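You operate a simulated robot arm through the tools that you are given. There is no shell and no other tool. Be economical: measure what you need, move in short steps, check, and stop when the job is done.

You are at the controls of a simulated robot arm. One attempt, no reset.

Task
Open the pale grey drawer of the arm rack, take the yellow wedge chock from there and leave it in the inside of the green check bin and shut the drawer again. Then open the drawer with a red handle, put the roll of white tape in the inside of the drawer with a red handle and shut the handle again. Then pull the blue lid open. The order counts.

The check looks at the end state, three seconds after you hand in, the way a careful person would. Anything else that was tipped, shoved, dropped, spilled or broken makes it a failure. Lids that push on must go on centred and level and be pressed home; caps that screw on are set level and turned clockwise until they are tight.

Robot
A 7-joint arm with a fingered hand on a trunk, on a base that drives. Base frame: it is fixed to the floor where the robot stands at the start and does not move with it; the origin is under the middle of the robot, x ahead of it, y to its left, z up; the surface under the hand at the start is at about z = 0.8. Readings come in m, rad, newtons and seconds.
With the tool pointing down near the work surface it reaches from about 0.12 to 0.7 m from the robot's upright axis, wherever it stands. Its first joint turns from -2.897 to 2.897 rad. Places, roughly: blue lid [-3.8, 4.6, 0.8]; drawer with a red handle [2.1, 1.1, 0.6]; inside of the drawer with a red handle [2.2, 1, 0.6]; inside of the green check bin (15x27 cm) [-1.06, 4.38, 0.8]; pale grey drawer of the arm rack [0.6, -0.2, 0.5]; roll of white tape (7x7x5 cm) [0.6, -0.2, 1.6]; yellow wedge chock (8x5x4 cm) [0.6, -0.2, 0.5]. Payload 4 kg.
The tool frame sits at the grasp point between the pads (the TCP): z along the fingers, y along the line on which they close. The tips reach 0.026 m beyond it. Largest opening 0.132 m; the body of the gripper starts 0.073 m behind the TCP. The gripper is a hand of 4 fingers: y runs from the thumb to the fingers, the wrist lies at [0, 0, -0.239] in the tool frame, and closing takes about 1.5 s.
Orientation is that of the tool frame in the base frame, as a unit quaternion [x, y, z, w]. With the fingers straight down and closing along the base's y, the tool's x points along the base's -x, its y along +y and its z along -z.

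Tools
- The arm moves only by the tool jog_arm. Its arguments are lists of equal length, an entry for each row: "xyz": the shift along the base's x, y, z in units of 300 mm (1.0 is 300 mm), a list of three; "rot": the turn, a rotation vector about the base's x, y, z in units of 120 degrees (1.0 is 120 degrees), a list of three. In form: {"xyz": [[tx, ty, tz], ...], "rot": [[ax, ay, az], ...]}. A call has 1 to 10 rows; each row is the pose to reach, as a shift and turn from the pose commanded when the call began. "claw" is the closure, from 0 (fully open) to 1 (shut), set as the call begins (left out, the last holds). A call with a number of a shift or a turn outside -1 to 1 is refused whole. A row lasts 0.2 s, in which the tool goes at most 0.05 m and 0.15 rad; a call with a longer step from one row to the next is refused whole, and so is a gripper value outside its range. Where a pose cannot be reached the arm comes as near as it can. A force on the tool above 40 N (or 10 N above the force at the start of the call, whichever is more), or a blocked arm, ends the call early, and 0.2 s more pass. Each finger travels about 0.072 m/s and halts on what it meets, pressing with about 28 N; the grip force reading is that of the motor and also rises with nothing between the fingers. The clock runs only during rows and for 0.2 s after the last one: add rows that repeat a pose to give the fingers time. It gives the time, the measured TCP pose, the force on the tool (base axes), the opening and the grip force at its end, in the units of the frame above (readings bear some noise), with the torque about the TCP (base axes, N m) and any sound that the robot's microphone picked up.
- Cameras (640 x 400 px; columns grow to the right, rows downward): "scene" is now at [0.029, 0.1251, 1.3397]; the picture's right is [-0.31, -0.95, 0.00], its down [-0.34, 0.11, -0.93] and it looks along [0.89, -0.29, -0.36] (base axes); focal length 214 px, centre (320, 200). "wrist" rides on the gripper at [0.068, 0.002, -0.097] in the tool frame; the picture's right is [-0.03, 1.00, 0.00], its down [-0.82, -0.02, -0.58] and it looks along [-0.58, -0.01, 0.82] (tool axes); focal length 270 px, centre (320, 200). There is no depth. A picture from a camera that has moved, and an enlarged one, comes with that camera's place and axes in the base frame and with its lens.
- capture(camera): a new picture of that camera. It takes no simulated time.
- lift_body(by): slides the trunk up (or, below 0, down) by that many m; the arm and the scene camera ride with it, the base frame stays. It gives what a move gives, with no picture.
- drive_base(legs): drives the robot by 1 to 6 legs, each [ahead, turn to the left] in m and rad, along the robot's own axes; the way and the turn of a leg run together, so that a leg with both is an arc; at most 1.5 m and 3.142 rad a leg. The arm and the cameras ride along, it lands a little off, and it stops where it bumps. It gives what a move gives.
- curl_fingers(finger1, finger2, finger3, thumb_bend): sets how far each is bent, from 0 (flat) to 1 (curled in); at 0.3 the hand is open as for a grip, at 0.7 the pads meet at the TCP. One left out holds its place. A second passes; each finger stops where it meets its share of the squeeze, and holds until it gets a number again. A gripper value or a shape takes the hand back. It gives what a move gives, with no picture; readings hold the bend of each and the force on the fingers (four entries, about 0 where the hand has none), thumb and palm.
- preshape(shape): the hand has 4 fingers and takes this shape, open, in about a second: jaw (thumb against the fingers, like two jaws); tri (thumb and two fingers); tip (a fingertip pinch); poke (one finger out to press); point (the index stretched); flat (the hand flat); cup (the hand cupped); fist (a fist). The gripper value then closes the fingers along that shape, each until it touches; the sizes above hold for jaw. It gives what a move gives, with no picture.
- turn_head(pan, tilt): turns the head with the scene camera to pan (to the left, within 2.705 rad either way) and tilt (down, from -0.506 to 1.204), counted from straight ahead of the robot. It gives what a move gives.
- zoom(camera, box): a new picture of the part [left, top, right, bottom] of that camera's present view, enlarged. It takes no simulated time.
- sign_off(): hands the job in; it is judged then, once.

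Work in short steps. Places have to be worked out from the pictures, the camera data and where the tool is seen: move nearer, look again, correct. Check each grasp and each placing, and mend what went wrong. You have 165 turns and 108 pictures in all, those below and enlarged ones among them. Open the gripper and draw the arm clear of the work before you hand the job in, unless the task says otherwise; then end with one line.

The tools are called after "Call:" as name(argument=value, ...) on one line, values as JSON. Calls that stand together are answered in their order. jog_arm: Moves the arm, as the interface text tells. Its arguments: {"type":"object","properties":{"xyz":{"type":"array"},"rot":{"type":"array"},"claw":{"type":"number"}},"required":["xyz","rot"]} The other tools are called the same way: lift_body (by) slides the trunk up or down; preshape (shape) gives the hand a shape; curl_fingers (finger1, finger2, finger3, thumb_bend) moves the fingers one by one; drive_base (legs) drives the base; turn_head (pan, tilt) turns the head that bears the scene camera; capture (camera) takes a picture; zoom (camera, box) takes an enlarged picture of a part of a camera's view; sign_off () hands the job in.

At the start:

```text
time_s: 0.0
tcp_pos: [0.4339, -0.2074, 1.0002]
tcp_rot: [-0.001, 1.0, 0.0, 0.0]
contact_force: [0.0, -0.5, -0.2]
wrist_torque: [-0.02, -0.01, 0.0]
grip_width: 0.1317
gripper_force: 0.1
shape: jaw
bend: [0.3, 0.3, 0.3, 0.3]
finger forces: [0.0, 0.1, 0.1, 0.1, 0.0, 0.0]
trunk travel left (down, up): [-0.275, 0.315]
robot x, y, heading: [-0.0019, 0.0004, 0.002]
head pan, tilt: [-0.314, 0.365]
```

scene: 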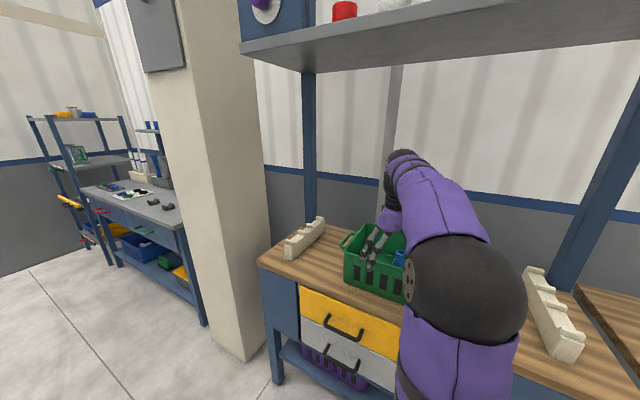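
wrist: 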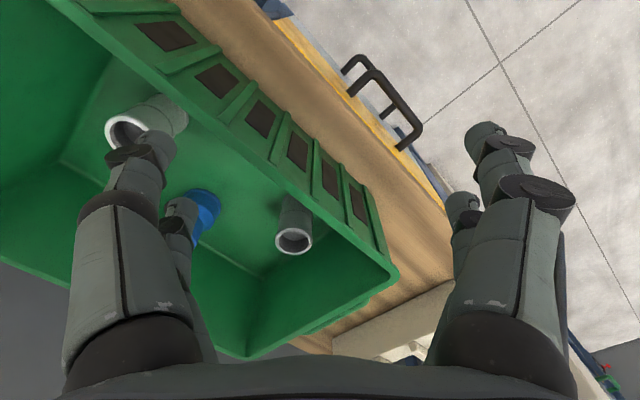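

The hand hangs over the bench beside a green bin; the grey drawer is under the yellow one. I turn the head down to see the drawers better.

Call:
turn_head(pan=-0.3, tilt=0.9)

Call:
capture(camera="scene")

```text
time_s: 1.0
tcp_pos: [0.4343, -0.207, 0.9995]
tcp_rot: [0.0, 1.0, 0.0, 0.0]
contact_force: [-0.2, -0.1, 0.4]
wrist_torque: [0.02, -0.02, 0.01]
grip_width: 0.1319
gripper_force: 0.0
shape: jaw
bend: [0.3, 0.3, 0.3, 0.3]
finger forces: [0.1, 0.0, 0.0, 0.0, 0.0, 0.0]
trunk travel left (down, up): [-0.275, 0.315]
robot x, y, heading: [-0.0027, -0.0001, 0.0]
head pan, tilt: [-0.3, 0.901]
```

```text
105 pictures are left
camera scene: at [0.0127, 0.1315, 1.2935], right [-0.3, -0.96, 0.0], down [-0.75, 0.23, -0.62], along [0.59, -0.18, -0.78], focal length 214 px, centre (320, 200)
```

scene: 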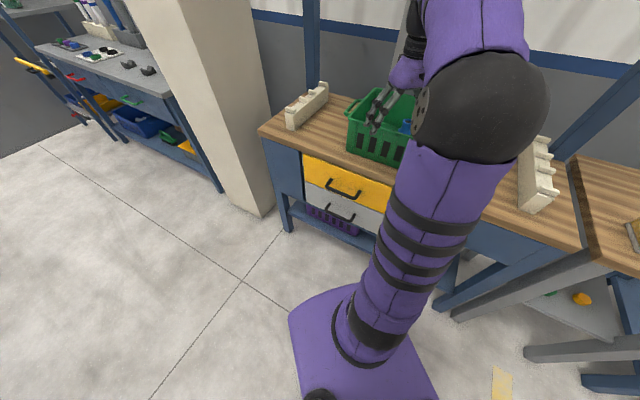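

The bench stands at about 45° to me, its drawers facing (-0.7,+0.7). I'll raise the hand a little, then drive to a spot square in front of the drawers.

Call:
jog_arm(xyz=[[-0.1, 0, 0.1], [-0.2, 0, 0.2], [-0.3, 0, 0.3], [-0.4, 0, 0.4]], rot=[[0, 0, 0], [0, 0, 0], [0, 0, 0], [0, 0, 0]])

Call:
drive_base(legs=[[0, 1.571], [0.37, 0], [0, -2.356]])

Call:
turn_head(pan=0.35, tilt=0.75)

Call:
capture(camera="scene")

```text
time_s: 2.0
tcp_pos: [0.3156, -0.209, 1.12]
tcp_rot: [0.0, 1.0, 0.0, 0.0]
contact_force: [0.2, 0.0, -0.1]
wrist_torque: [0.05, 0.03, 0.01]
grip_width: 0.132
gripper_force: 0.0
shape: jaw
bend: [0.3, 0.3, 0.3, 0.3]
finger forces: [0.0, 0.0, 0.0, 0.1, 0.0, 0.0]
trunk travel left (down, up): [-0.275, 0.315]
robot x, y, heading: [-0.0007, -0.0023, 0.002]
head pan, tilt: [-0.3, 0.901]
```

```text
time_s: 14.8
tcp_pos: [0.0792, 0.0038, 1.1197]
tcp_rot: [0.372, 0.928, 0.0, 0.001]
contact_force: [0.3, 0.4, 0.6]
wrist_torque: [-0.01, -0.01, 0.02]
grip_width: 0.1318
gripper_force: 0.0
shape: jaw
bend: [0.3, 0.3, 0.3, 0.3]
finger forces: [0.0, 0.0, 0.0, 0.0, 0.1, 0.0]
trunk travel left (down, up): [-0.275, 0.315]
robot x, y, heading: [-0.0077, 0.3727, -0.765]
head pan, tilt: [-0.3, 0.901]
```

```text
time_s: 15.8
tcp_pos: [0.0807, 0.0041, 1.121]
tcp_rot: [0.372, 0.928, 0.0, 0.001]
contact_force: [-0.1, 0.0, -0.4]
wrist_torque: [-0.02, 0.03, 0.01]
grip_width: 0.1318
gripper_force: 0.1
shape: jaw
bend: [0.3, 0.3, 0.3, 0.3]
finger forces: [0.0, 0.0, 0.0, 0.0, 0.0, 0.0]
trunk travel left (down, up): [-0.275, 0.315]
robot x, y, heading: [-0.0051, 0.3742, -0.765]
head pan, tilt: [0.351, 0.75]
```

```text
104 pictures are left
camera scene: at [0.1348, 0.493, 1.3053], right [-0.4, -0.92, 0.0], down [-0.62, 0.27, -0.73], along [0.67, -0.29, -0.68], focal length 214 px, centre (320, 200)
```

scene: 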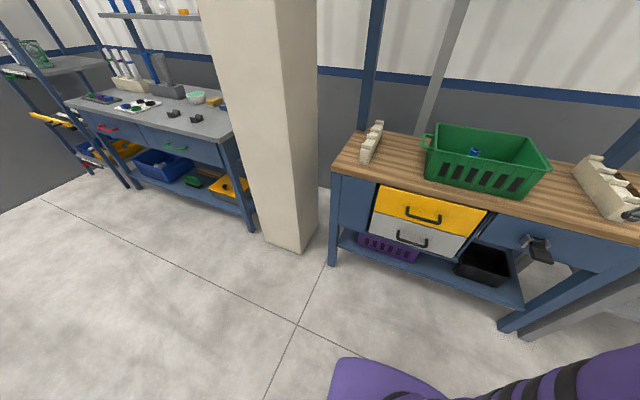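

The grey handle lies dead ahead, about 0.69 m away at z≈0.52. I swing the hand to point forward with the fingers closing vertically, to 0.5 m ahead.

Call:
jog_arm(xyz=[[0.06, 0.005, -0.06], [0.12, 0.01, -0.12], [0.18, 0.014, -0.18], [0.245, 0.018, -0.24], [0.306, 0.023, -0.3], [0.367, 0.028, -0.36], [0.43, 0.033, -0.42], [0.49, 0.037, -0.48]], rot=[[0.0008, -0.0544, -0.0385], [0.0017, -0.1089, -0.077], [0.0025, -0.1633, -0.1155], [0.0034, -0.2177, -0.154], [0.0042, -0.2721, -0.1925], [0.0051, -0.3266, -0.231], [0.0059, -0.381, -0.2694], [0.0068, -0.4354, -0.3079]])

Call:
jog_arm(xyz=[[0.06, 0.005, -0.06], [0.12, 0.01, -0.12], [0.18, 0.014, -0.18], [0.245, 0.018, -0.24], [0.306, 0.023, -0.3], [0.367, 0.028, -0.36], [0.43, 0.033, -0.42], [0.43, 0.033, -0.42]], rot=[[0.0008, -0.0544, -0.0385], [0.0017, -0.1089, -0.077], [0.0025, -0.1633, -0.1155], [0.0034, -0.2177, -0.154], [0.0042, -0.2721, -0.1925], [0.0051, -0.3266, -0.231], [0.0059, -0.381, -0.2694], [0.0059, -0.381, -0.2694]])

Call:
capture(camera="wrist")

Call:
capture(camera="scene")

```text
time_s: 17.6
tcp_pos: [0.2262, 0.0161, 0.9746]
tcp_rot: [0.6, 0.673, 0.166, 0.4]
contact_force: [-0.5, 0.0, -0.7]
wrist_torque: [0.03, -0.02, 0.02]
grip_width: 0.1319
gripper_force: 0.1
shape: jaw
bend: [0.3, 0.3, 0.3, 0.3]
finger forces: [0.1, 0.0, 0.0, 0.1, 0.1, 0.0]
trunk travel left (down, up): [-0.275, 0.315]
robot x, y, heading: [-0.0051, 0.3725, -0.761]
head pan, tilt: [0.351, 0.75]
```

```text
time_s: 19.4
tcp_pos: [0.3926, -0.0307, 0.8787]
tcp_rot: [0.656, 0.309, 0.266, 0.636]
contact_force: [0.0, -0.5, -0.4]
wrist_torque: [-0.02, 0.01, 0.04]
grip_width: 0.1317
gripper_force: 0.1
shape: jaw
bend: [0.3, 0.3, 0.3, 0.3]
finger forces: [0.0, 0.1, 0.0, 0.1, 0.0, 0.1]
out of reach, approached as far as the arm can: row 4, 5, 6, 7, 8
trunk travel left (down, up): [-0.275, 0.315]
robot x, y, heading: [-0.0034, 0.3755, -0.768]
head pan, tilt: [0.351, 0.75]
```

```text
103 pictures are left
camera wrist: at [0.3664, 0.085, 0.8816], right [0.05, -0.02, 1.0], down [-0.97, -0.22, 0.05], along [0.22, -0.98, -0.03], focal length 270 px, centre (320, 200)
```

wrist: 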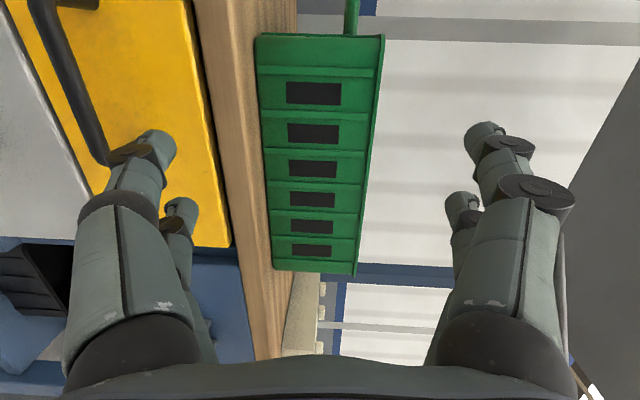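

```text
102 pictures are left
camera scene: at [0.1345, 0.4918, 1.3056], right [-0.4, -0.92, 0.0], down [-0.62, 0.27, -0.73], along [0.67, -0.29, -0.68], focal length 214 px, centre (320, 200)
```

scene: 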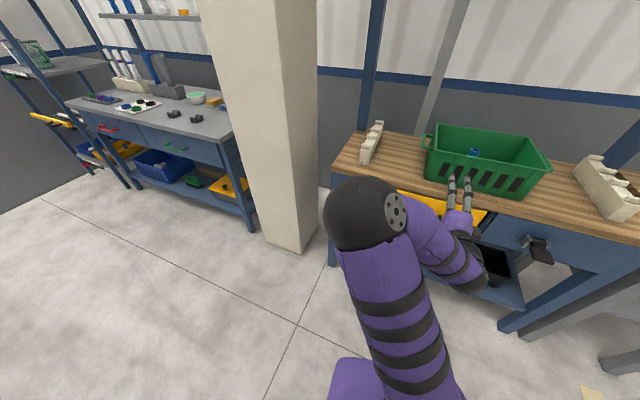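

The hand is nearly as wanted, but low reach is limited, so I lower the trunk.

Call:
lift_body(by=-0.26)

Call:
capture(camera="wrist")

Call:
capture(camera="scene")

```text
time_s: 22.1
tcp_pos: [0.3927, -0.03, 0.618]
tcp_rot: [0.656, 0.31, 0.265, 0.635]
contact_force: [0.8, 0.5, -0.1]
wrist_torque: [0.01, 0.01, -0.03]
grip_width: 0.1321
gripper_force: 0.0
shape: jaw
bend: [0.3, 0.3, 0.3, 0.3]
finger forces: [0.0, 0.1, 0.0, 0.0, 0.1, 0.1]
trunk travel left (down, up): [-0.015, 0.575]
robot x, y, heading: [-0.002, 0.3741, -0.763]
head pan, tilt: [0.351, 0.75]
```

```text
101 pictures are left
camera wrist: at [0.367, 0.0861, 0.6212], right [0.05, -0.02, 1.0], down [-0.97, -0.22, 0.05], along [0.22, -0.98, -0.03], focal length 270 px, centre (320, 200)
```

wrist: 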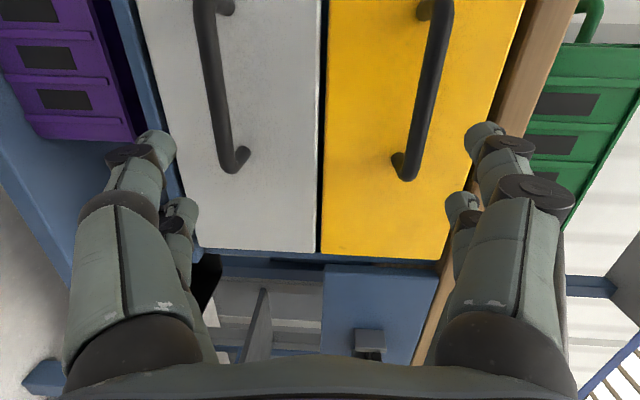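

```text
100 pictures are left
camera scene: at [0.1349, 0.4931, 1.0454], right [-0.4, -0.92, 0.0], down [-0.62, 0.27, -0.73], along [0.67, -0.29, -0.68], focal length 214 px, centre (320, 200)
```

scene: 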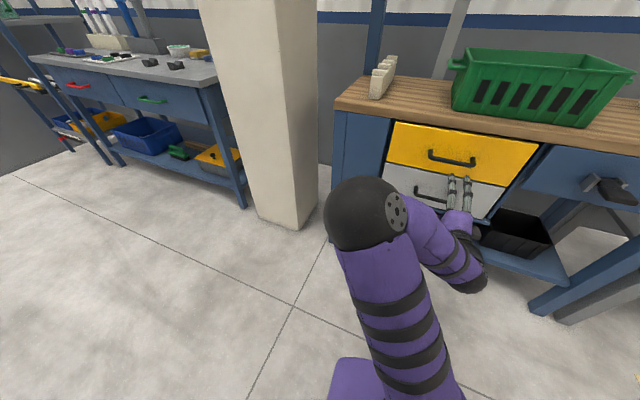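

The grey handle bar is around (0.50,-0.09,0.53). I first drop down and a bit left, still short of it.

Call:
jog_arm(xyz=[[0.0, 0.0, -0.1], [0.02, 0.02, -0.2], [0.05, 0.05, -0.29], [0.05, 0.05, -0.29]], rot=[[0, 0, 0], [0, 0, 0], [0, 0, 0], [0, 0, 0]])

Call:
capture(camera="wrist")

```text
time_s: 23.1
tcp_pos: [0.3915, -0.0331, 0.6107]
tcp_rot: [0.658, 0.307, 0.263, 0.636]
contact_force: [-0.2, 0.9, -0.5]
wrist_torque: [0.02, 0.0, -0.01]
grip_width: 0.1319
gripper_force: 0.0
shape: jaw
bend: [0.3, 0.3, 0.3, 0.3]
finger forces: [0.0, 0.1, 0.0, 0.0, 0.0, 0.0]
out of reach, approached as far as the arm can: row 1, 2, 3, 4
trunk travel left (down, up): [-0.015, 0.575]
robot x, y, heading: [-0.0014, 0.3748, -0.767]
head pan, tilt: [0.351, 0.75]
```

```text
99 pictures are left
camera wrist: at [0.3667, 0.0833, 0.6142], right [0.05, -0.02, 1.0], down [-0.98, -0.21, 0.05], along [0.21, -0.98, -0.03], focal length 270 px, centre (320, 200)
```

wrist: 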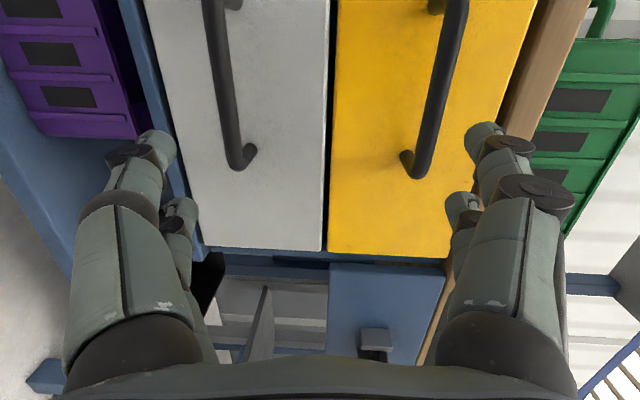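

The low horizontal pose hits a joint limit, so I pitch the tool about 30° downward while shifting to a pre-grasp spot.

Call:
jog_arm(xyz=[[0.04, -0.01, -0.03], [0.08, -0.02, -0.05], [0.12, -0.03, -0.08], [0.16, -0.035, -0.11], [0.195, -0.04, -0.137]], rot=[[0.033, 0.034, 0], [0.066, 0.068, 0], [0.1, 0.103, 0], [0.133, 0.137, 0], [0.166, 0.171, 0]])

Call:
capture(camera="wrist")

```text
time_s: 24.3
tcp_pos: [0.4488, -0.0462, 0.5706]
tcp_rot: [0.793, 0.367, 0.193, 0.447]
contact_force: [0.3, 0.7, -0.2]
wrist_torque: [0.0, 0.0, 0.01]
grip_width: 0.1324
gripper_force: 0.0
shape: jaw
bend: [0.3, 0.3, 0.3, 0.3]
finger forces: [0.0, 0.2, 0.0, 0.0, 0.1, 0.0]
trunk travel left (down, up): [-0.015, 0.575]
robot x, y, heading: [-0.0013, 0.3701, -0.764]
head pan, tilt: [0.351, 0.75]
```

```text
98 pictures are left
camera wrist: at [0.4334, 0.0599, 0.62], right [0.39, -0.35, 0.85], down [-0.91, -0.28, 0.3], along [0.13, -0.89, -0.43], focal length 270 px, centre (320, 200)
```

wrist: 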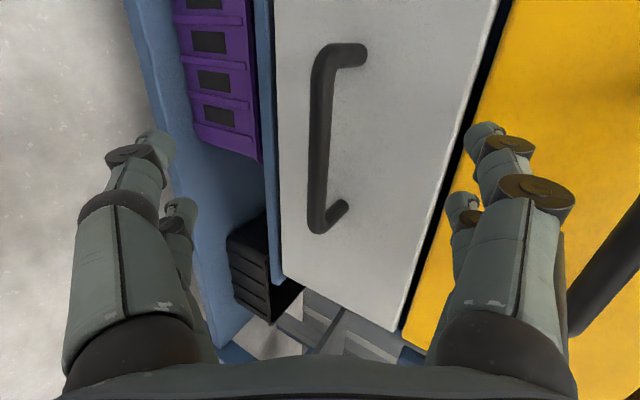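

The bar triangulates to (0.487,-0.075,0.538). I part-close the fingers in place, then ease to about 1 cm short of the bar.

Call:
jog_arm(xyz=[[0, 0, 0], [0, 0, 0], [0, 0, 0], [0, 0, 0], [0, 0, 0], [0.03, -0.02, -0.02], [0.06, -0.045, -0.05], [0.09, -0.065, -0.075], [0.107, -0.08, -0.09]], rot=[[0, 0, 0], [0, 0, 0], [0, 0, 0], [0, 0, 0], [0, 0, 0], [0, 0, 0], [0, 0, 0], [0, 0, 0], [0, 0, 0]], claw=0.55)

Call:
capture(camera="wrist")

```text
time_s: 26.3
tcp_pos: [0.4803, -0.0694, 0.5429]
tcp_rot: [0.792, 0.367, 0.194, 0.447]
contact_force: [0.0, -0.5, -0.4]
wrist_torque: [-0.02, 0.0, -0.01]
grip_width: 0.0597
gripper_force: 0.1
shape: jaw
bend: [0.73, 0.73, 0.73, 0.7]
finger forces: [0.0, 0.1, 0.0, 0.0, 0.0, 0.0]
trunk travel left (down, up): [-0.015, 0.575]
robot x, y, heading: [-0.0019, 0.3731, -0.764]
head pan, tilt: [0.351, 0.75]
```

```text
97 pictures are left
camera wrist: at [0.4648, 0.036, 0.5926], right [0.39, -0.35, 0.85], down [-0.91, -0.28, 0.3], along [0.13, -0.89, -0.43], focal length 270 px, centre (320, 200)
```

wrist: 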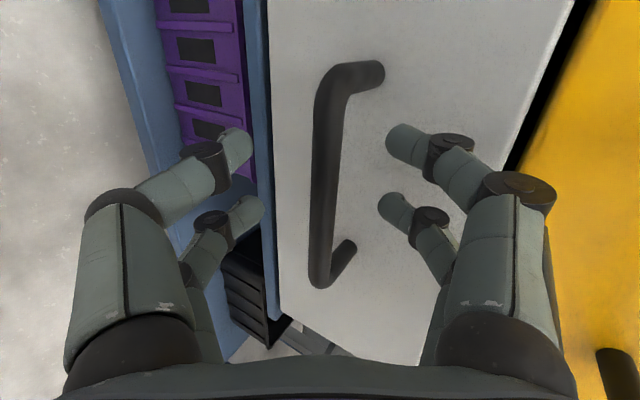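

The bar passes between thumb and fingers but by its apparent growth is still ~3 cm deeper. I advance 2 cm more and look.

Call:
jog_arm(xyz=[[0.02, -0.025, -0.015], [0.045, -0.05, -0.033]], rot=[[0, 0, 0], [0, 0, 0]])

Call:
capture(camera="wrist")

```text
time_s: 26.9
tcp_pos: [0.4946, -0.0858, 0.5326]
tcp_rot: [0.792, 0.366, 0.194, 0.449]
contact_force: [-4.0, 5.2, 2.8]
wrist_torque: [-0.18, -0.09, -0.09]
grip_width: 0.0587
gripper_force: 0.1
shape: jaw
bend: [0.73, 0.75, 0.73, 0.7]
finger forces: [0.2, 6.2, 0.1, 0.0, 0.0, 0.0]
trunk travel left (down, up): [-0.015, 0.575]
robot x, y, heading: [-0.0073, 0.3702, -0.769]
head pan, tilt: [0.351, 0.75]
```

```text
96 pictures are left
camera wrist: at [0.4783, 0.0213, 0.5827], right [0.39, -0.35, 0.85], down [-0.91, -0.28, 0.3], along [0.13, -0.89, -0.43], focal length 270 px, centre (320, 200)
```

wrist: 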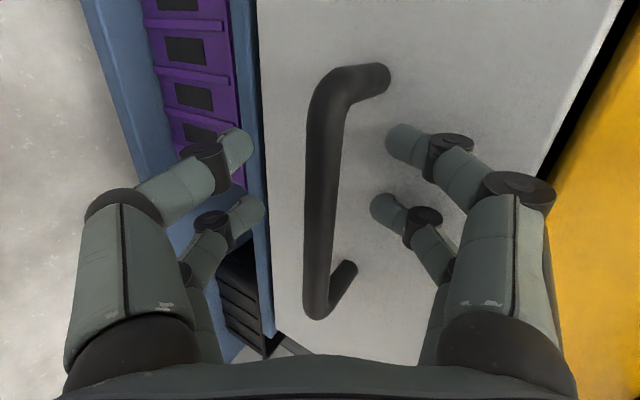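

A fingertip touches the drawer face, so the bar lies within the grip. I back off a hair and close.

Call:
jog_arm(xyz=[[-0.012, 0.012, 0.005], [-0.012, 0.012, 0.005], [-0.012, 0.012, 0.005], [-0.012, 0.012, 0.005], [-0.012, 0.012, 0.005], [-0.012, 0.012, 0.005], [-0.012, 0.012, 0.005]], rot=[[0, 0, 0], [0, 0, 0], [0, 0, 0], [0, 0, 0], [0, 0, 0], [0, 0, 0], [0, 0, 0]], claw=1)

Call:
capture(camera="wrist")

```text
time_s: 28.5
tcp_pos: [0.4906, -0.0825, 0.5349]
tcp_rot: [0.792, 0.368, 0.194, 0.446]
contact_force: [-0.1, -0.6, -10.7]
wrist_torque: [0.2, -0.07, 0.0]
grip_width: 0.0001
gripper_force: 28.4
shape: jaw
bend: [0.6, 0.77, 0.63, 0.7]
finger forces: [0.0, 0.1, 0.0, 0.0, 0.0, 0.1]
trunk travel left (down, up): [-0.015, 0.575]
robot x, y, heading: [-0.0032, 0.3743, -0.763]
head pan, tilt: [0.351, 0.75]
```

```text
95 pictures are left
camera wrist: at [0.4749, 0.0241, 0.5832], right [0.39, -0.35, 0.85], down [-0.91, -0.28, 0.3], along [0.13, -0.89, -0.43], focal length 270 px, centre (320, 200)
```

wrist: 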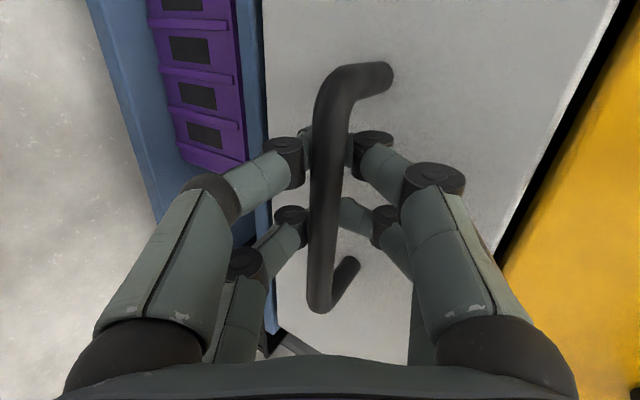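

The fingers have closed behind the bar, hooking it. I pull the drawer by backing the base, first 5 cm.

Call:
drive_base(legs=[[-0.06, 0]])

Call:
capture(camera="wrist")

```text
time_s: 29.4
tcp_pos: [0.4464, -0.0404, 0.5346]
tcp_rot: [0.792, 0.367, 0.193, 0.448]
contact_force: [-0.2, 1.4, -8.3]
wrist_torque: [0.08, -0.08, 0.02]
grip_width: 0.0002
gripper_force: 28.0
shape: jaw
bend: [0.6, 0.77, 0.64, 0.7]
finger forces: [0.0, 0.0, 0.9, 0.0, 0.3, 0.0]
trunk travel left (down, up): [-0.015, 0.575]
robot x, y, heading: [-0.0503, 0.4137, -0.763]
head pan, tilt: [0.351, 0.75]
```

```text
94 pictures are left
camera wrist: at [0.4304, 0.0658, 0.584], right [0.39, -0.35, 0.85], down [-0.91, -0.28, 0.3], along [0.13, -0.89, -0.43], focal length 270 px, centre (320, 200)
```

wrist: 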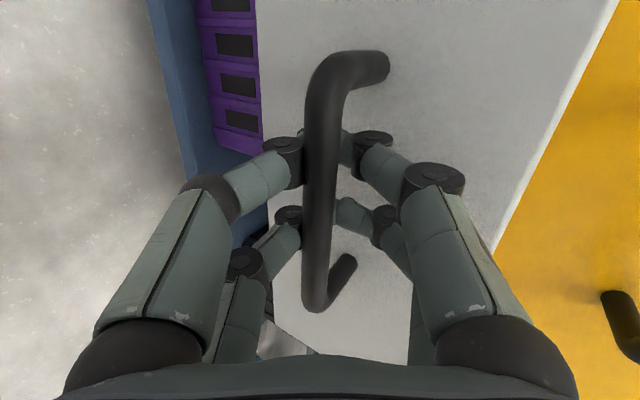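

The drawer comes along (it now sticks out past the yellow one). I pull another 16 cm and look from the head.

Call:
drive_base(legs=[[-0.16, 0]])

Call:
capture(camera="scene")

```text
time_s: 30.9
tcp_pos: [0.3293, 0.0714, 0.5336]
tcp_rot: [0.793, 0.366, 0.193, 0.448]
contact_force: [2.6, 1.0, -8.3]
wrist_torque: [0.05, -0.09, 0.01]
grip_width: 0.0
gripper_force: 27.9
shape: jaw
bend: [0.6, 0.77, 0.63, 0.7]
finger forces: [0.0, 0.0, 2.5, 0.0, 0.5, 0.0]
trunk travel left (down, up): [-0.015, 0.575]
robot x, y, heading: [-0.1628, 0.5253, -0.767]
head pan, tilt: [0.351, 0.75]
```

```text
93 pictures are left
camera scene: at [-0.0252, 0.6467, 1.0453], right [-0.4, -0.92, 0.0], down [-0.62, 0.27, -0.73], along [0.67, -0.29, -0.68], focal length 214 px, centre (320, 200)
```

scene: 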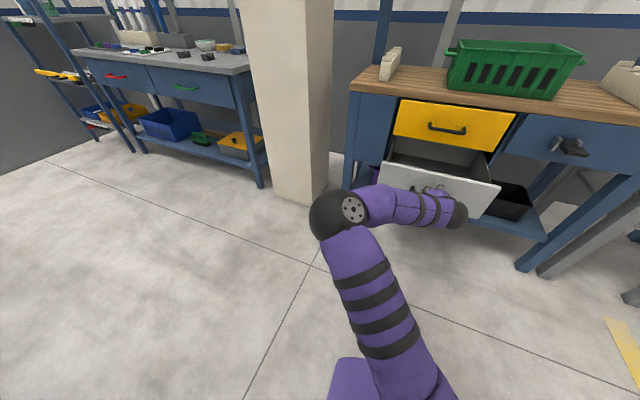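

The drawer is about 22 cm open. I loosen the fingers and back the hand out along its own axis.

Call:
jog_arm(xyz=[[0, 0, 0], [0, 0, 0], [0, 0, 0], [0, 0, 0], [-0.05, 0.05, 0.03], [-0.1, 0.1, 0.06], [-0.15, 0.15, 0.1], [-0.17, 0.17, 0.16]], rot=[[0, 0, 0], [0, 0, 0], [0, 0, 0], [0, 0, 0], [0, 0, 0], [0, 0, 0], [0, 0, 0], [0, 0, 0]], claw=0.55)

Call:
lift_body(by=0.26)

Call:
capture(camera="scene")

Call:
capture(camera="wrist")

```text
time_s: 32.7
tcp_pos: [0.2775, 0.1211, 0.5824]
tcp_rot: [0.792, 0.366, 0.193, 0.448]
contact_force: [-0.3, 0.2, -0.1]
wrist_torque: [0.0, 0.01, 0.03]
grip_width: 0.059
gripper_force: 0.1
shape: jaw
bend: [0.73, 0.73, 0.73, 0.7]
finger forces: [0.1, 0.1, 0.0, 0.0, 0.0, 0.0]
trunk travel left (down, up): [-0.015, 0.575]
robot x, y, heading: [-0.1615, 0.5276, -0.765]
head pan, tilt: [0.351, 0.75]
```

```text
time_s: 35.3
tcp_pos: [0.2784, 0.1213, 0.8421]
tcp_rot: [0.793, 0.367, 0.192, 0.447]
contact_force: [-0.6, 0.3, -0.2]
wrist_torque: [0.02, 0.03, 0.02]
grip_width: 0.0591
gripper_force: 0.0
shape: jaw
bend: [0.73, 0.73, 0.73, 0.7]
finger forces: [0.0, 0.0, 0.2, 0.0, 0.1, 0.0]
trunk travel left (down, up): [-0.275, 0.315]
robot x, y, heading: [-0.1642, 0.5295, -0.766]
head pan, tilt: [0.351, 0.75]
```

```text
92 pictures are left
camera scene: at [-0.0257, 0.647, 1.3053], right [-0.4, -0.92, 0.0], down [-0.62, 0.27, -0.73], along [0.67, -0.29, -0.68], focal length 214 px, centre (320, 200)
```

scene: 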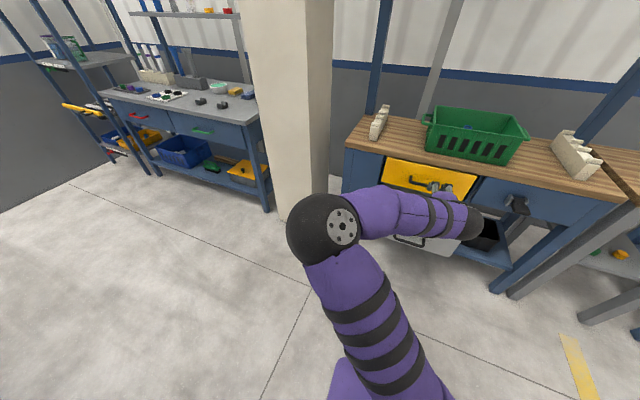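

```text
91 pictures are left
camera wrist: at [0.2623, 0.228, 0.8916], right [0.39, -0.35, 0.85], down [-0.91, -0.28, 0.3], along [0.13, -0.89, -0.43], focal length 270 px, centre (320, 200)
```

wrist: 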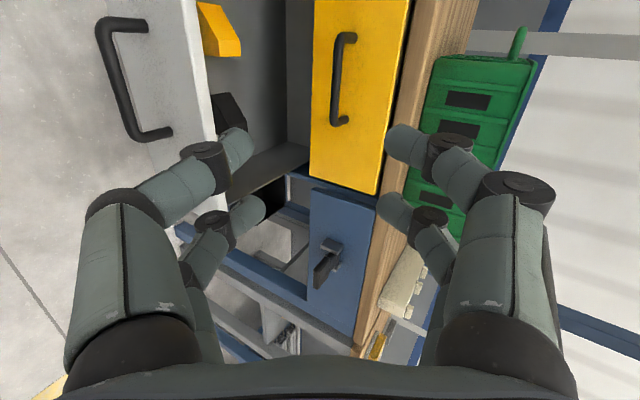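

The yellow wedge shows inside the drawer, at its left part. I turn the hand to point down, then drive forward 0.2 m to hang it above the open drawer.

Call:
jog_arm(xyz=[[0, 0, 0.04], [0, 0, 0.08], [0, 0, 0.12], [0, 0, 0.16], [0, 0, 0.2], [0, 0, 0.24], [0, 0, 0.28]], rot=[[-0.0008, 0.0432, 0.0516], [-0.0016, 0.0865, 0.1032], [-0.0024, 0.1297, 0.1548], [-0.0032, 0.1729, 0.2065], [-0.004, 0.2162, 0.2581], [-0.0048, 0.2594, 0.3097], [-0.0056, 0.3026, 0.3613]], claw=0)

Call:
jog_arm(xyz=[[0, 0, 0.02], [0, 0, 0.02], [0, 0, 0.02], [0, 0, 0.02], [0, 0, 0.02], [0, 0, 0.02]], rot=[[-0.0008, 0.0432, 0.0516], [-0.0016, 0.0865, 0.1032], [-0.0024, 0.1297, 0.1548], [-0.0032, 0.1729, 0.2065], [-0.004, 0.2162, 0.2581], [-0.0047, 0.2594, 0.3097]])

Call:
drive_base(legs=[[0.18, 0]])

Call:
capture(camera="wrist")

Call:
capture(camera="scene")

```text
time_s: 36.9
tcp_pos: [0.2772, 0.1198, 0.9265]
tcp_rot: [0.622, 0.747, 0.088, 0.217]
contact_force: [0.0, 0.1, 0.5]
wrist_torque: [0.01, 0.0, -0.02]
grip_width: 0.1319
gripper_force: 0.0
shape: jaw
bend: [0.3, 0.3, 0.3, 0.3]
finger forces: [0.0, 0.0, 0.1, 0.1, 0.0, 0.1]
trunk travel left (down, up): [-0.275, 0.315]
robot x, y, heading: [-0.1672, 0.5296, -0.768]
head pan, tilt: [0.351, 0.75]
```

```text
time_s: 38.3
tcp_pos: [0.2773, 0.1227, 0.9327]
tcp_rot: [0.353, 0.935, -0.018, -0.025]
contact_force: [0.4, -1.2, 1.2]
wrist_torque: [0.0, -0.02, -0.04]
grip_width: 0.1318
gripper_force: 0.1
shape: jaw
bend: [0.3, 0.3, 0.3, 0.3]
finger forces: [0.1, 0.1, 0.1, 0.1, 0.0, 0.1]
trunk travel left (down, up): [-0.275, 0.315]
robot x, y, heading: [-0.1653, 0.5258, -0.765]
head pan, tilt: [0.351, 0.75]
```

```text
time_s: 39.9
tcp_pos: [0.4076, -0.0032, 0.9316]
tcp_rot: [0.353, 0.935, -0.017, -0.024]
contact_force: [0.0, -0.4, -0.2]
wrist_torque: [-0.02, -0.04, 0.01]
grip_width: 0.1317
gripper_force: 0.1
shape: jaw
bend: [0.3, 0.3, 0.3, 0.3]
finger forces: [0.1, 0.0, 0.1, 0.1, 0.0, 0.1]
trunk travel left (down, up): [-0.275, 0.315]
robot x, y, heading: [-0.0333, 0.4009, -0.763]
head pan, tilt: [0.351, 0.75]
```

```text
90 pictures are left
camera wrist: at [0.3641, 0.0452, 1.0299], right [0.68, 0.73, -0.05], down [0.63, -0.55, 0.55], along [0.38, -0.41, -0.83], focal length 270 px, centre (320, 200)
```

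wrist: 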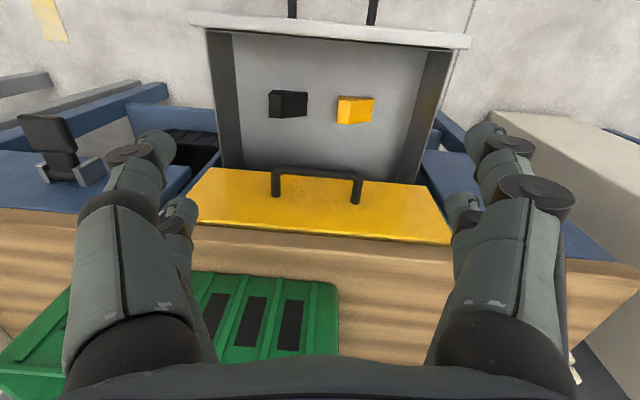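

```text
89 pictures are left
camera scene: at [0.1046, 0.522, 1.3053], right [-0.4, -0.92, 0.0], down [-0.62, 0.27, -0.73], along [0.67, -0.29, -0.68], focal length 214 px, centre (320, 200)
```

scene: 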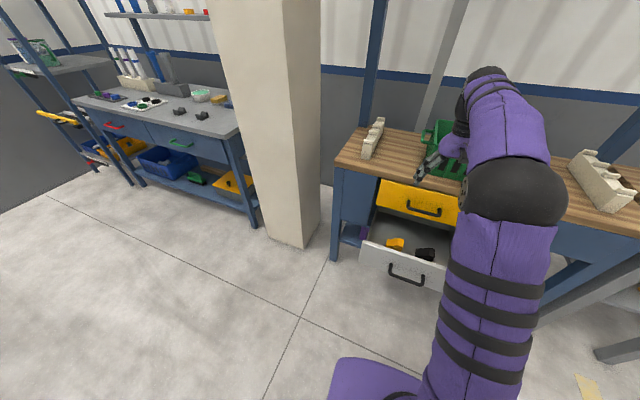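

The wedge lies around (0.49,-0.01,0.51), a dark block beside it. I zoom to learn how the wedge is turned.

Call:
zoom(camera="wrist", box=[240, 60, 400, 160])

Call:
zoom(camera="scene", box=[350, 210, 450, 290])

```text
4.00 times, centred on (320, 110) of wrist
camera zoom: at [0.3641, 0.0452, 1.0299], right [0.68, 0.73, -0.05], down [0.63, -0.55, 0.55], along [0.38, -0.41, -0.83], focal length 1081 px, centre (320, 560)
```

zoom: 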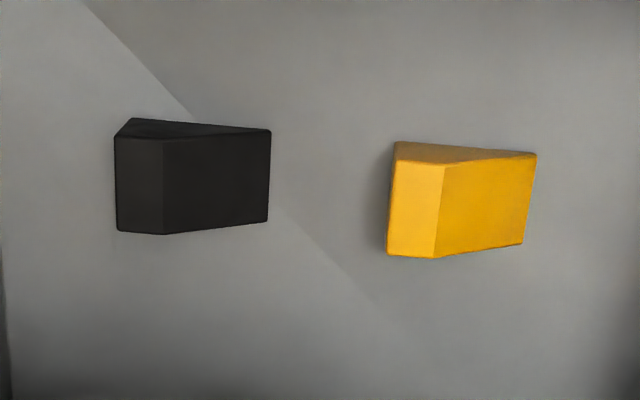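

```text
5.00 times, centred on (400, 250) of scene
camera zoom: at [0.1046, 0.522, 1.3053], right [-0.4, -0.92, 0.0], down [-0.62, 0.27, -0.73], along [0.67, -0.29, -0.68], focal length 1072 px, centre (-80, -50)
```

zoom: 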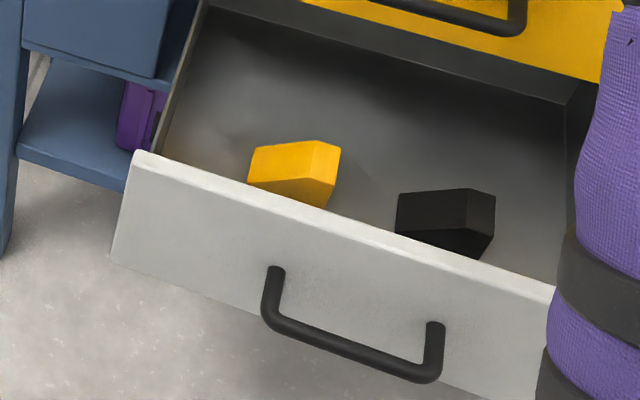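

The wedge's parallel faces look fore and aft, so I need more room in front of the yellow drawer's handle. I lower the closed hand inside the drawer, to push its front further out from within.

Call:
jog_arm(xyz=[[0, 0, -0.1], [0, 0, -0.2], [0, 0, -0.3], [0, 0, -0.33], [0, 0, -0.33], [0, 0, -0.33], [0, 0, -0.33]], rot=[[0, 0, 0], [0, 0, 0], [0, 0, 0], [0, 0, 0], [0, 0, 0], [0, 0, 0], [0, 0, 0]], claw=1)

Call:
lift_body(by=-0.21)

Call:
capture(camera="wrist")

Call:
capture(camera="scene")

```text
time_s: 41.5
tcp_pos: [0.4087, -0.0029, 0.8334]
tcp_rot: [0.353, 0.935, -0.017, -0.024]
contact_force: [-0.2, -0.2, -0.2]
wrist_torque: [0.04, 0.01, 0.02]
grip_width: 0.0
gripper_force: 27.9
shape: jaw
bend: [0.62, 0.63, 0.63, 0.7]
finger forces: [0.1, 0.0, 0.1, 0.0, 0.0, 0.0]
trunk travel left (down, up): [-0.275, 0.315]
robot x, y, heading: [-0.0327, 0.4027, -0.759]
head pan, tilt: [0.351, 0.75]
```

```text
time_s: 43.7
tcp_pos: [0.4091, -0.0038, 0.6237]
tcp_rot: [0.353, 0.935, -0.017, -0.025]
contact_force: [0.0, -0.3, 0.6]
wrist_torque: [0.01, -0.02, 0.01]
grip_width: 0.0
gripper_force: 28.2
shape: jaw
bend: [0.62, 0.63, 0.63, 0.7]
finger forces: [0.1, 0.0, 0.0, 0.1, 0.0, 0.1]
trunk travel left (down, up): [-0.065, 0.525]
robot x, y, heading: [-0.0333, 0.4045, -0.762]
head pan, tilt: [0.351, 0.75]
```

```text
86 pictures are left
camera wrist: at [0.3642, 0.0448, 0.7207], right [0.68, 0.73, -0.05], down [0.63, -0.55, 0.55], along [0.38, -0.41, -0.83], focal length 270 px, centre (320, 200)
```

wrist: 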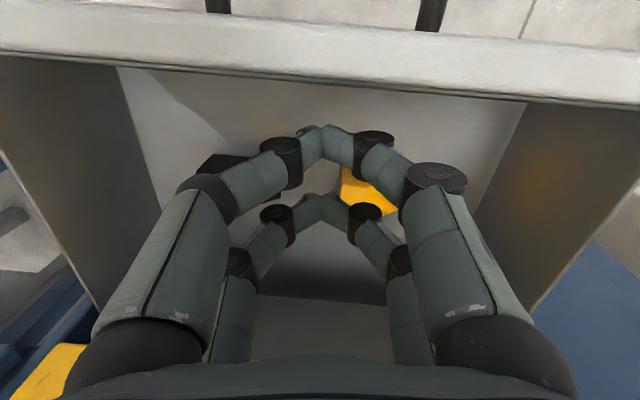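

```text
85 pictures are left
camera scene: at [0.1047, 0.5219, 1.0954], right [-0.4, -0.92, 0.0], down [-0.62, 0.27, -0.73], along [0.67, -0.29, -0.68], focal length 214 px, centre (320, 200)
```

scene: 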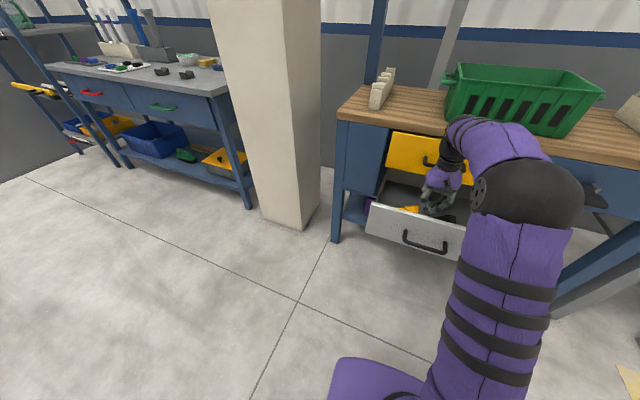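

The fist hangs inside the drawer behind its front panel. I lower 2 cm and push toward myself with the arm, which stops on excess force.

Call:
jog_arm(xyz=[[0, 0, -0.07], [-0.05, 0.05, -0.07], [-0.1, 0.1, -0.07], [-0.15, 0.15, -0.07], [-0.2, 0.2, -0.07], [-0.25, 0.25, -0.07], [-0.3, 0.3, -0.07], [-0.35, 0.35, -0.07]], rot=[[0, 0, 0], [0, 0, 0], [0, 0, 0], [0, 0, 0], [0, 0, 0], [0, 0, 0], [0, 0, 0], [0, 0, 0]])

Call:
capture(camera="scene")

```text
time_s: 44.7
tcp_pos: [0.3714, 0.0337, 0.6037]
tcp_rot: [0.353, 0.935, -0.023, -0.009]
contact_force: [8.2, -8.9, -5.6]
wrist_torque: [-0.27, -0.23, -0.04]
grip_width: 0.0
gripper_force: 28.2
shape: jaw
bend: [0.62, 0.63, 0.63, 0.7]
finger forces: [0.0, 0.0, 0.1, 0.0, 0.1, 0.1]
trunk travel left (down, up): [-0.065, 0.525]
robot x, y, heading: [-0.0327, 0.4032, -0.767]
head pan, tilt: [0.351, 0.75]
stopped in row 5: the force on the tool passed its limit at 59 N (the readings are from after the stop); the commanded pose is now the measured one
```

```text
84 pictures are left
camera scene: at [0.1058, 0.5209, 1.0952], right [-0.4, -0.92, 0.0], down [-0.63, 0.27, -0.73], along [0.67, -0.29, -0.68], focal length 214 px, centre (320, 200)
```

scene: 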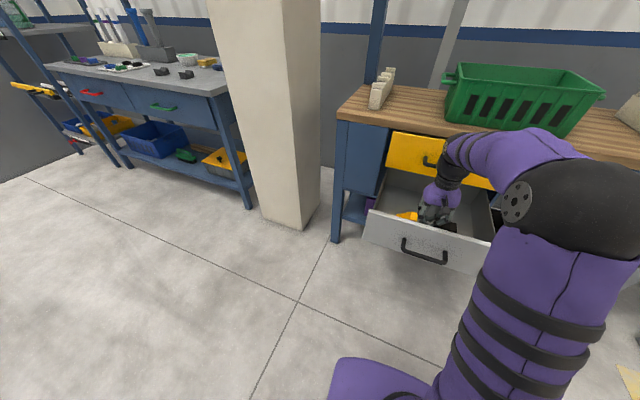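

It stopped on force after the drawer moved a little. I try once more gently with small steps to tell whether it's the end stop.

Call:
jog_arm(xyz=[[-0.01, 0.01, 0], [-0.02, 0.02, 0], [-0.03, 0.03, 0], [-0.04, 0.04, 0], [-0.05, 0.05, 0], [-0.06, 0.06, 0], [-0.07, 0.07, 0], [-0.08, 0.08, 0]], rot=[[0, 0, 0], [0, 0, 0], [0, 0, 0], [0, 0, 0], [0, 0, 0], [0, 0, 0], [0, 0, 0], [0, 0, 0]])

Call:
capture(camera="wrist")

```text
time_s: 45.2
tcp_pos: [0.3711, 0.0327, 0.606]
tcp_rot: [0.354, 0.935, -0.026, -0.002]
contact_force: [8.2, -7.4, -5.4]
wrist_torque: [-0.26, -0.21, -0.06]
grip_width: 0.0
gripper_force: 28.4
shape: jaw
bend: [0.62, 0.63, 0.63, 0.7]
finger forces: [0.1, 0.0, 0.0, 0.1, 0.1, 0.0]
trunk travel left (down, up): [-0.065, 0.525]
robot x, y, heading: [-0.0318, 0.3989, -0.762]
head pan, tilt: [0.351, 0.75]
stopped in row 2: the force on the tool passed its limit at 44 N (the readings are from after the stop); the commanded pose is now the measured one
```

```text
83 pictures are left
camera wrist: at [0.3235, 0.0849, 0.7004], right [0.68, 0.73, -0.05], down [0.61, -0.53, 0.59], along [0.41, -0.43, -0.81], focal length 270 px, centre (320, 200)
```

wrist: 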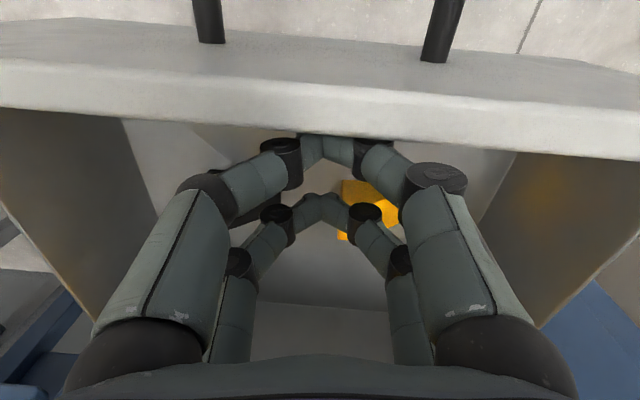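

That is the drawer's end stop. I come off the panel, raise the hand, and look at the wedge again.

Call:
jog_arm(xyz=[[0.05, -0.05, 0.03], [0.1, -0.1, 0.15], [0.12, -0.12, 0.3], [0.12, -0.12, 0.45], [0.12, -0.12, 0.6], [0.12, -0.12, 0.6]], rot=[[0, 0, 0], [0, 0, 0], [0, 0, 0], [0, 0, 0], [0, 0, 0], [0, 0, 0]], claw=0)

Call:
capture(camera="wrist")

Call:
capture(camera="scene")

```text
time_s: 46.6
tcp_pos: [0.4051, -0.0009, 0.7866]
tcp_rot: [0.355, 0.935, -0.026, -0.003]
contact_force: [-1.2, -1.0, -0.1]
wrist_torque: [0.01, 0.0, -0.01]
grip_width: 0.132
gripper_force: 0.1
shape: jaw
bend: [0.3, 0.3, 0.3, 0.3]
finger forces: [0.0, 0.0, 0.0, 0.0, 0.0, 0.0]
trunk travel left (down, up): [-0.065, 0.525]
robot x, y, heading: [-0.0352, 0.3999, -0.763]
head pan, tilt: [0.351, 0.75]
```

```text
82 pictures are left
camera wrist: at [0.3585, 0.0498, 0.8814], right [0.68, 0.73, -0.05], down [0.61, -0.53, 0.59], along [0.4, -0.43, -0.81], focal length 270 px, centre (320, 200)
```

wrist: 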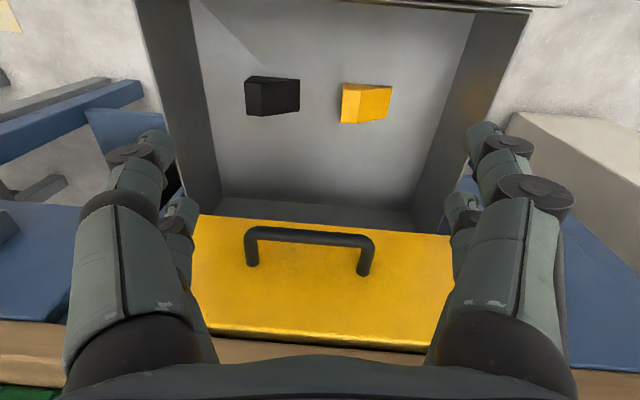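

```text
81 pictures are left
camera scene: at [0.1053, 0.5213, 1.0953], right [-0.4, -0.92, 0.0], down [-0.62, 0.27, -0.73], along [0.67, -0.29, -0.68], focal length 214 px, centre (320, 200)
```

scene: 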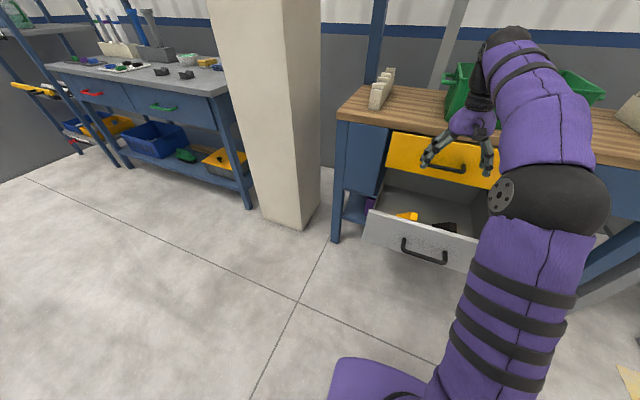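

I zoom the head camera on the wedge to triangulate it with the wrist view.

Call:
zoom(camera="scene", box=[360, 180, 480, 270])

Call:
zoom(camera="wrist", box=[300, 50, 460, 150])

```text
4.44 times, centred on (420, 225) of scene
camera zoom: at [0.1053, 0.5213, 1.0953], right [-0.4, -0.92, 0.0], down [-0.62, 0.27, -0.73], along [0.67, -0.29, -0.68], focal length 953 px, centre (-124, 89)
```

zoom: 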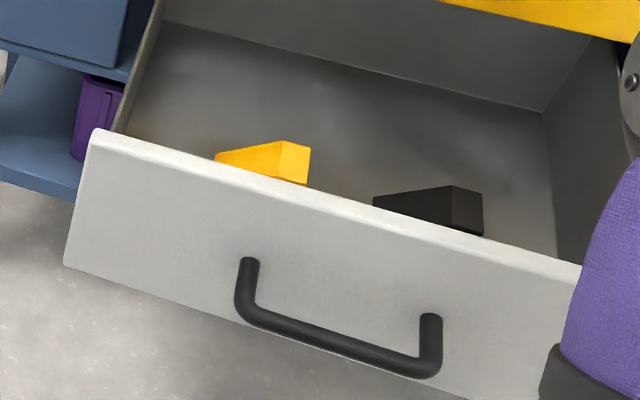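

```text
4.00 times, centred on (380, 100) of wrist
camera zoom: at [0.3585, 0.0498, 0.8814], right [0.68, 0.73, -0.05], down [0.61, -0.53, 0.59], along [0.4, -0.43, -0.81], focal length 1081 px, centre (80, 600)
```

zoom: 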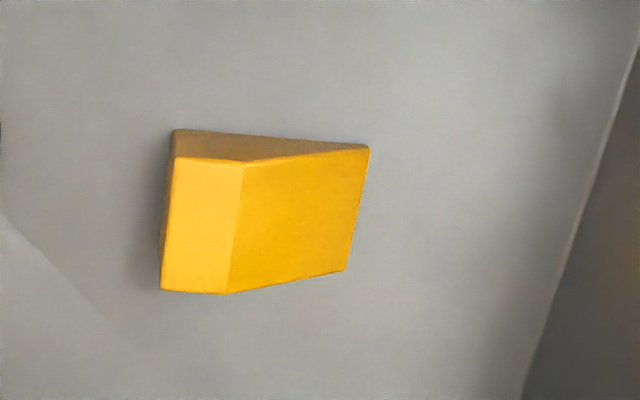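

The wedge sits square: grip point about (0.465,-0.003,0.50), faces normal to the drawer axis. I turn the hand 90° and tilt it slightly, positioned on the approach line above.

Call:
jog_arm(xyz=[[0, 0.015, 0], [0.002, 0.03, 0], [0.005, 0.045, 0], [0.007, 0.06, 0], [0.01, 0.075, 0], [0.015, 0.09, 0]], rot=[[0.001, -0.0134, -0.0643], [0.0019, -0.0267, -0.1285], [0.0029, -0.0401, -0.1928], [0.0038, -0.0535, -0.257], [0.0048, -0.0668, -0.3213], [0.0057, -0.0802, -0.3855]], claw=0.3)

Call:
jog_arm(xyz=[[0, 0.015, 0], [0.002, 0.03, 0], [0.005, 0.045, 0], [0.007, 0.06, 0], [0.01, 0.07, -0.01], [0.015, 0.074, -0.02]], rot=[[0.001, -0.0134, -0.0643], [0.0019, -0.0267, -0.1285], [0.0029, -0.0401, -0.1928], [0.0038, -0.0535, -0.257], [0.0048, -0.0668, -0.3213], [0.0057, -0.0802, -0.3855]])

Call:
lift_body(by=-0.06)

Call:
capture(camera="wrist")

Call:
capture(camera="scene")

```text
time_s: 48.0
tcp_pos: [0.4097, 0.0266, 0.7866]
tcp_rot: [0.694, 0.717, 0.012, 0.061]
contact_force: [-0.5, -0.9, 0.7]
wrist_torque: [0.01, -0.02, -0.01]
grip_width: 0.0926
gripper_force: 0.1
shape: jaw
bend: [0.67, 0.67, 0.67, 0.58]
finger forces: [0.0, 0.0, 0.1, 0.0, 0.0, 0.0]
trunk travel left (down, up): [-0.065, 0.525]
robot x, y, heading: [-0.0323, 0.4041, -0.767]
head pan, tilt: [0.351, 0.75]
```

```text
time_s: 49.5
tcp_pos: [0.416, 0.0475, 0.7799]
tcp_rot: [0.917, 0.379, 0.049, 0.116]
contact_force: [0.0, -0.4, -0.8]
wrist_torque: [0.0, 0.0, -0.04]
grip_width: 0.0925
gripper_force: 0.1
shape: jaw
bend: [0.67, 0.67, 0.67, 0.58]
finger forces: [0.0, 0.0, 0.0, 0.0, 0.1, 0.0]
trunk travel left (down, up): [-0.065, 0.525]
robot x, y, heading: [-0.0301, 0.401, -0.765]
head pan, tilt: [0.351, 0.75]
```

```text
time_s: 50.5
tcp_pos: [0.4149, 0.0471, 0.7199]
tcp_rot: [0.916, 0.38, 0.047, 0.115]
contact_force: [-0.1, 0.8, -0.4]
wrist_torque: [0.0, -0.04, 0.01]
grip_width: 0.0927
gripper_force: 0.0
shape: jaw
bend: [0.67, 0.67, 0.67, 0.58]
finger forces: [0.0, 0.0, 0.0, 0.1, 0.0, 0.1]
trunk travel left (down, up): [-0.005, 0.585]
robot x, y, heading: [-0.0367, 0.4001, -0.767]
head pan, tilt: [0.351, 0.75]
```

```text
78 pictures are left
camera wrist: at [0.4482, 0.1124, 0.8133], right [0.67, -0.7, 0.25], down [-0.69, -0.46, 0.56], along [-0.28, -0.54, -0.79], focal length 270 px, centre (320, 200)
```

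wrist: 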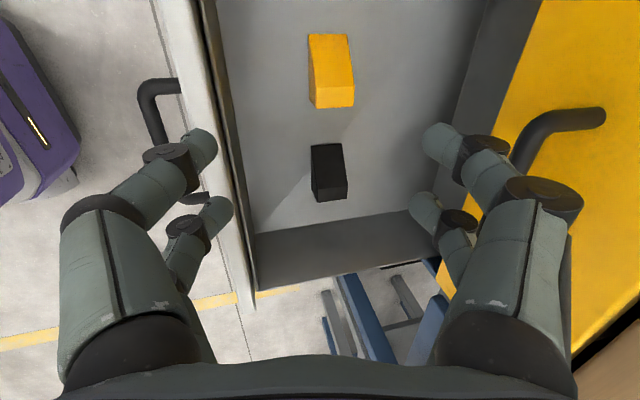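

```text
77 pictures are left
camera scene: at [0.1053, 0.5213, 1.0353], right [-0.4, -0.92, 0.0], down [-0.62, 0.27, -0.73], along [0.67, -0.29, -0.68], focal length 214 px, centre (320, 200)
```

scene: 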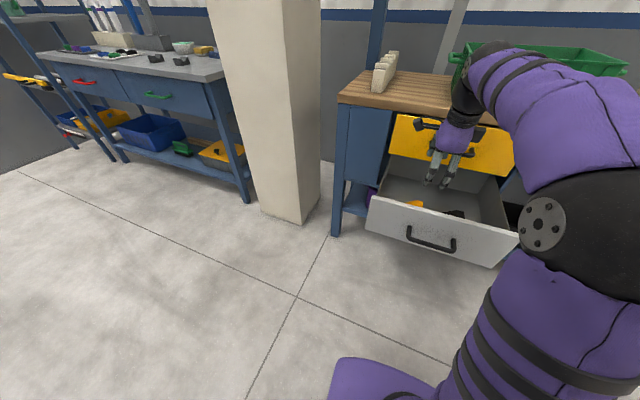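

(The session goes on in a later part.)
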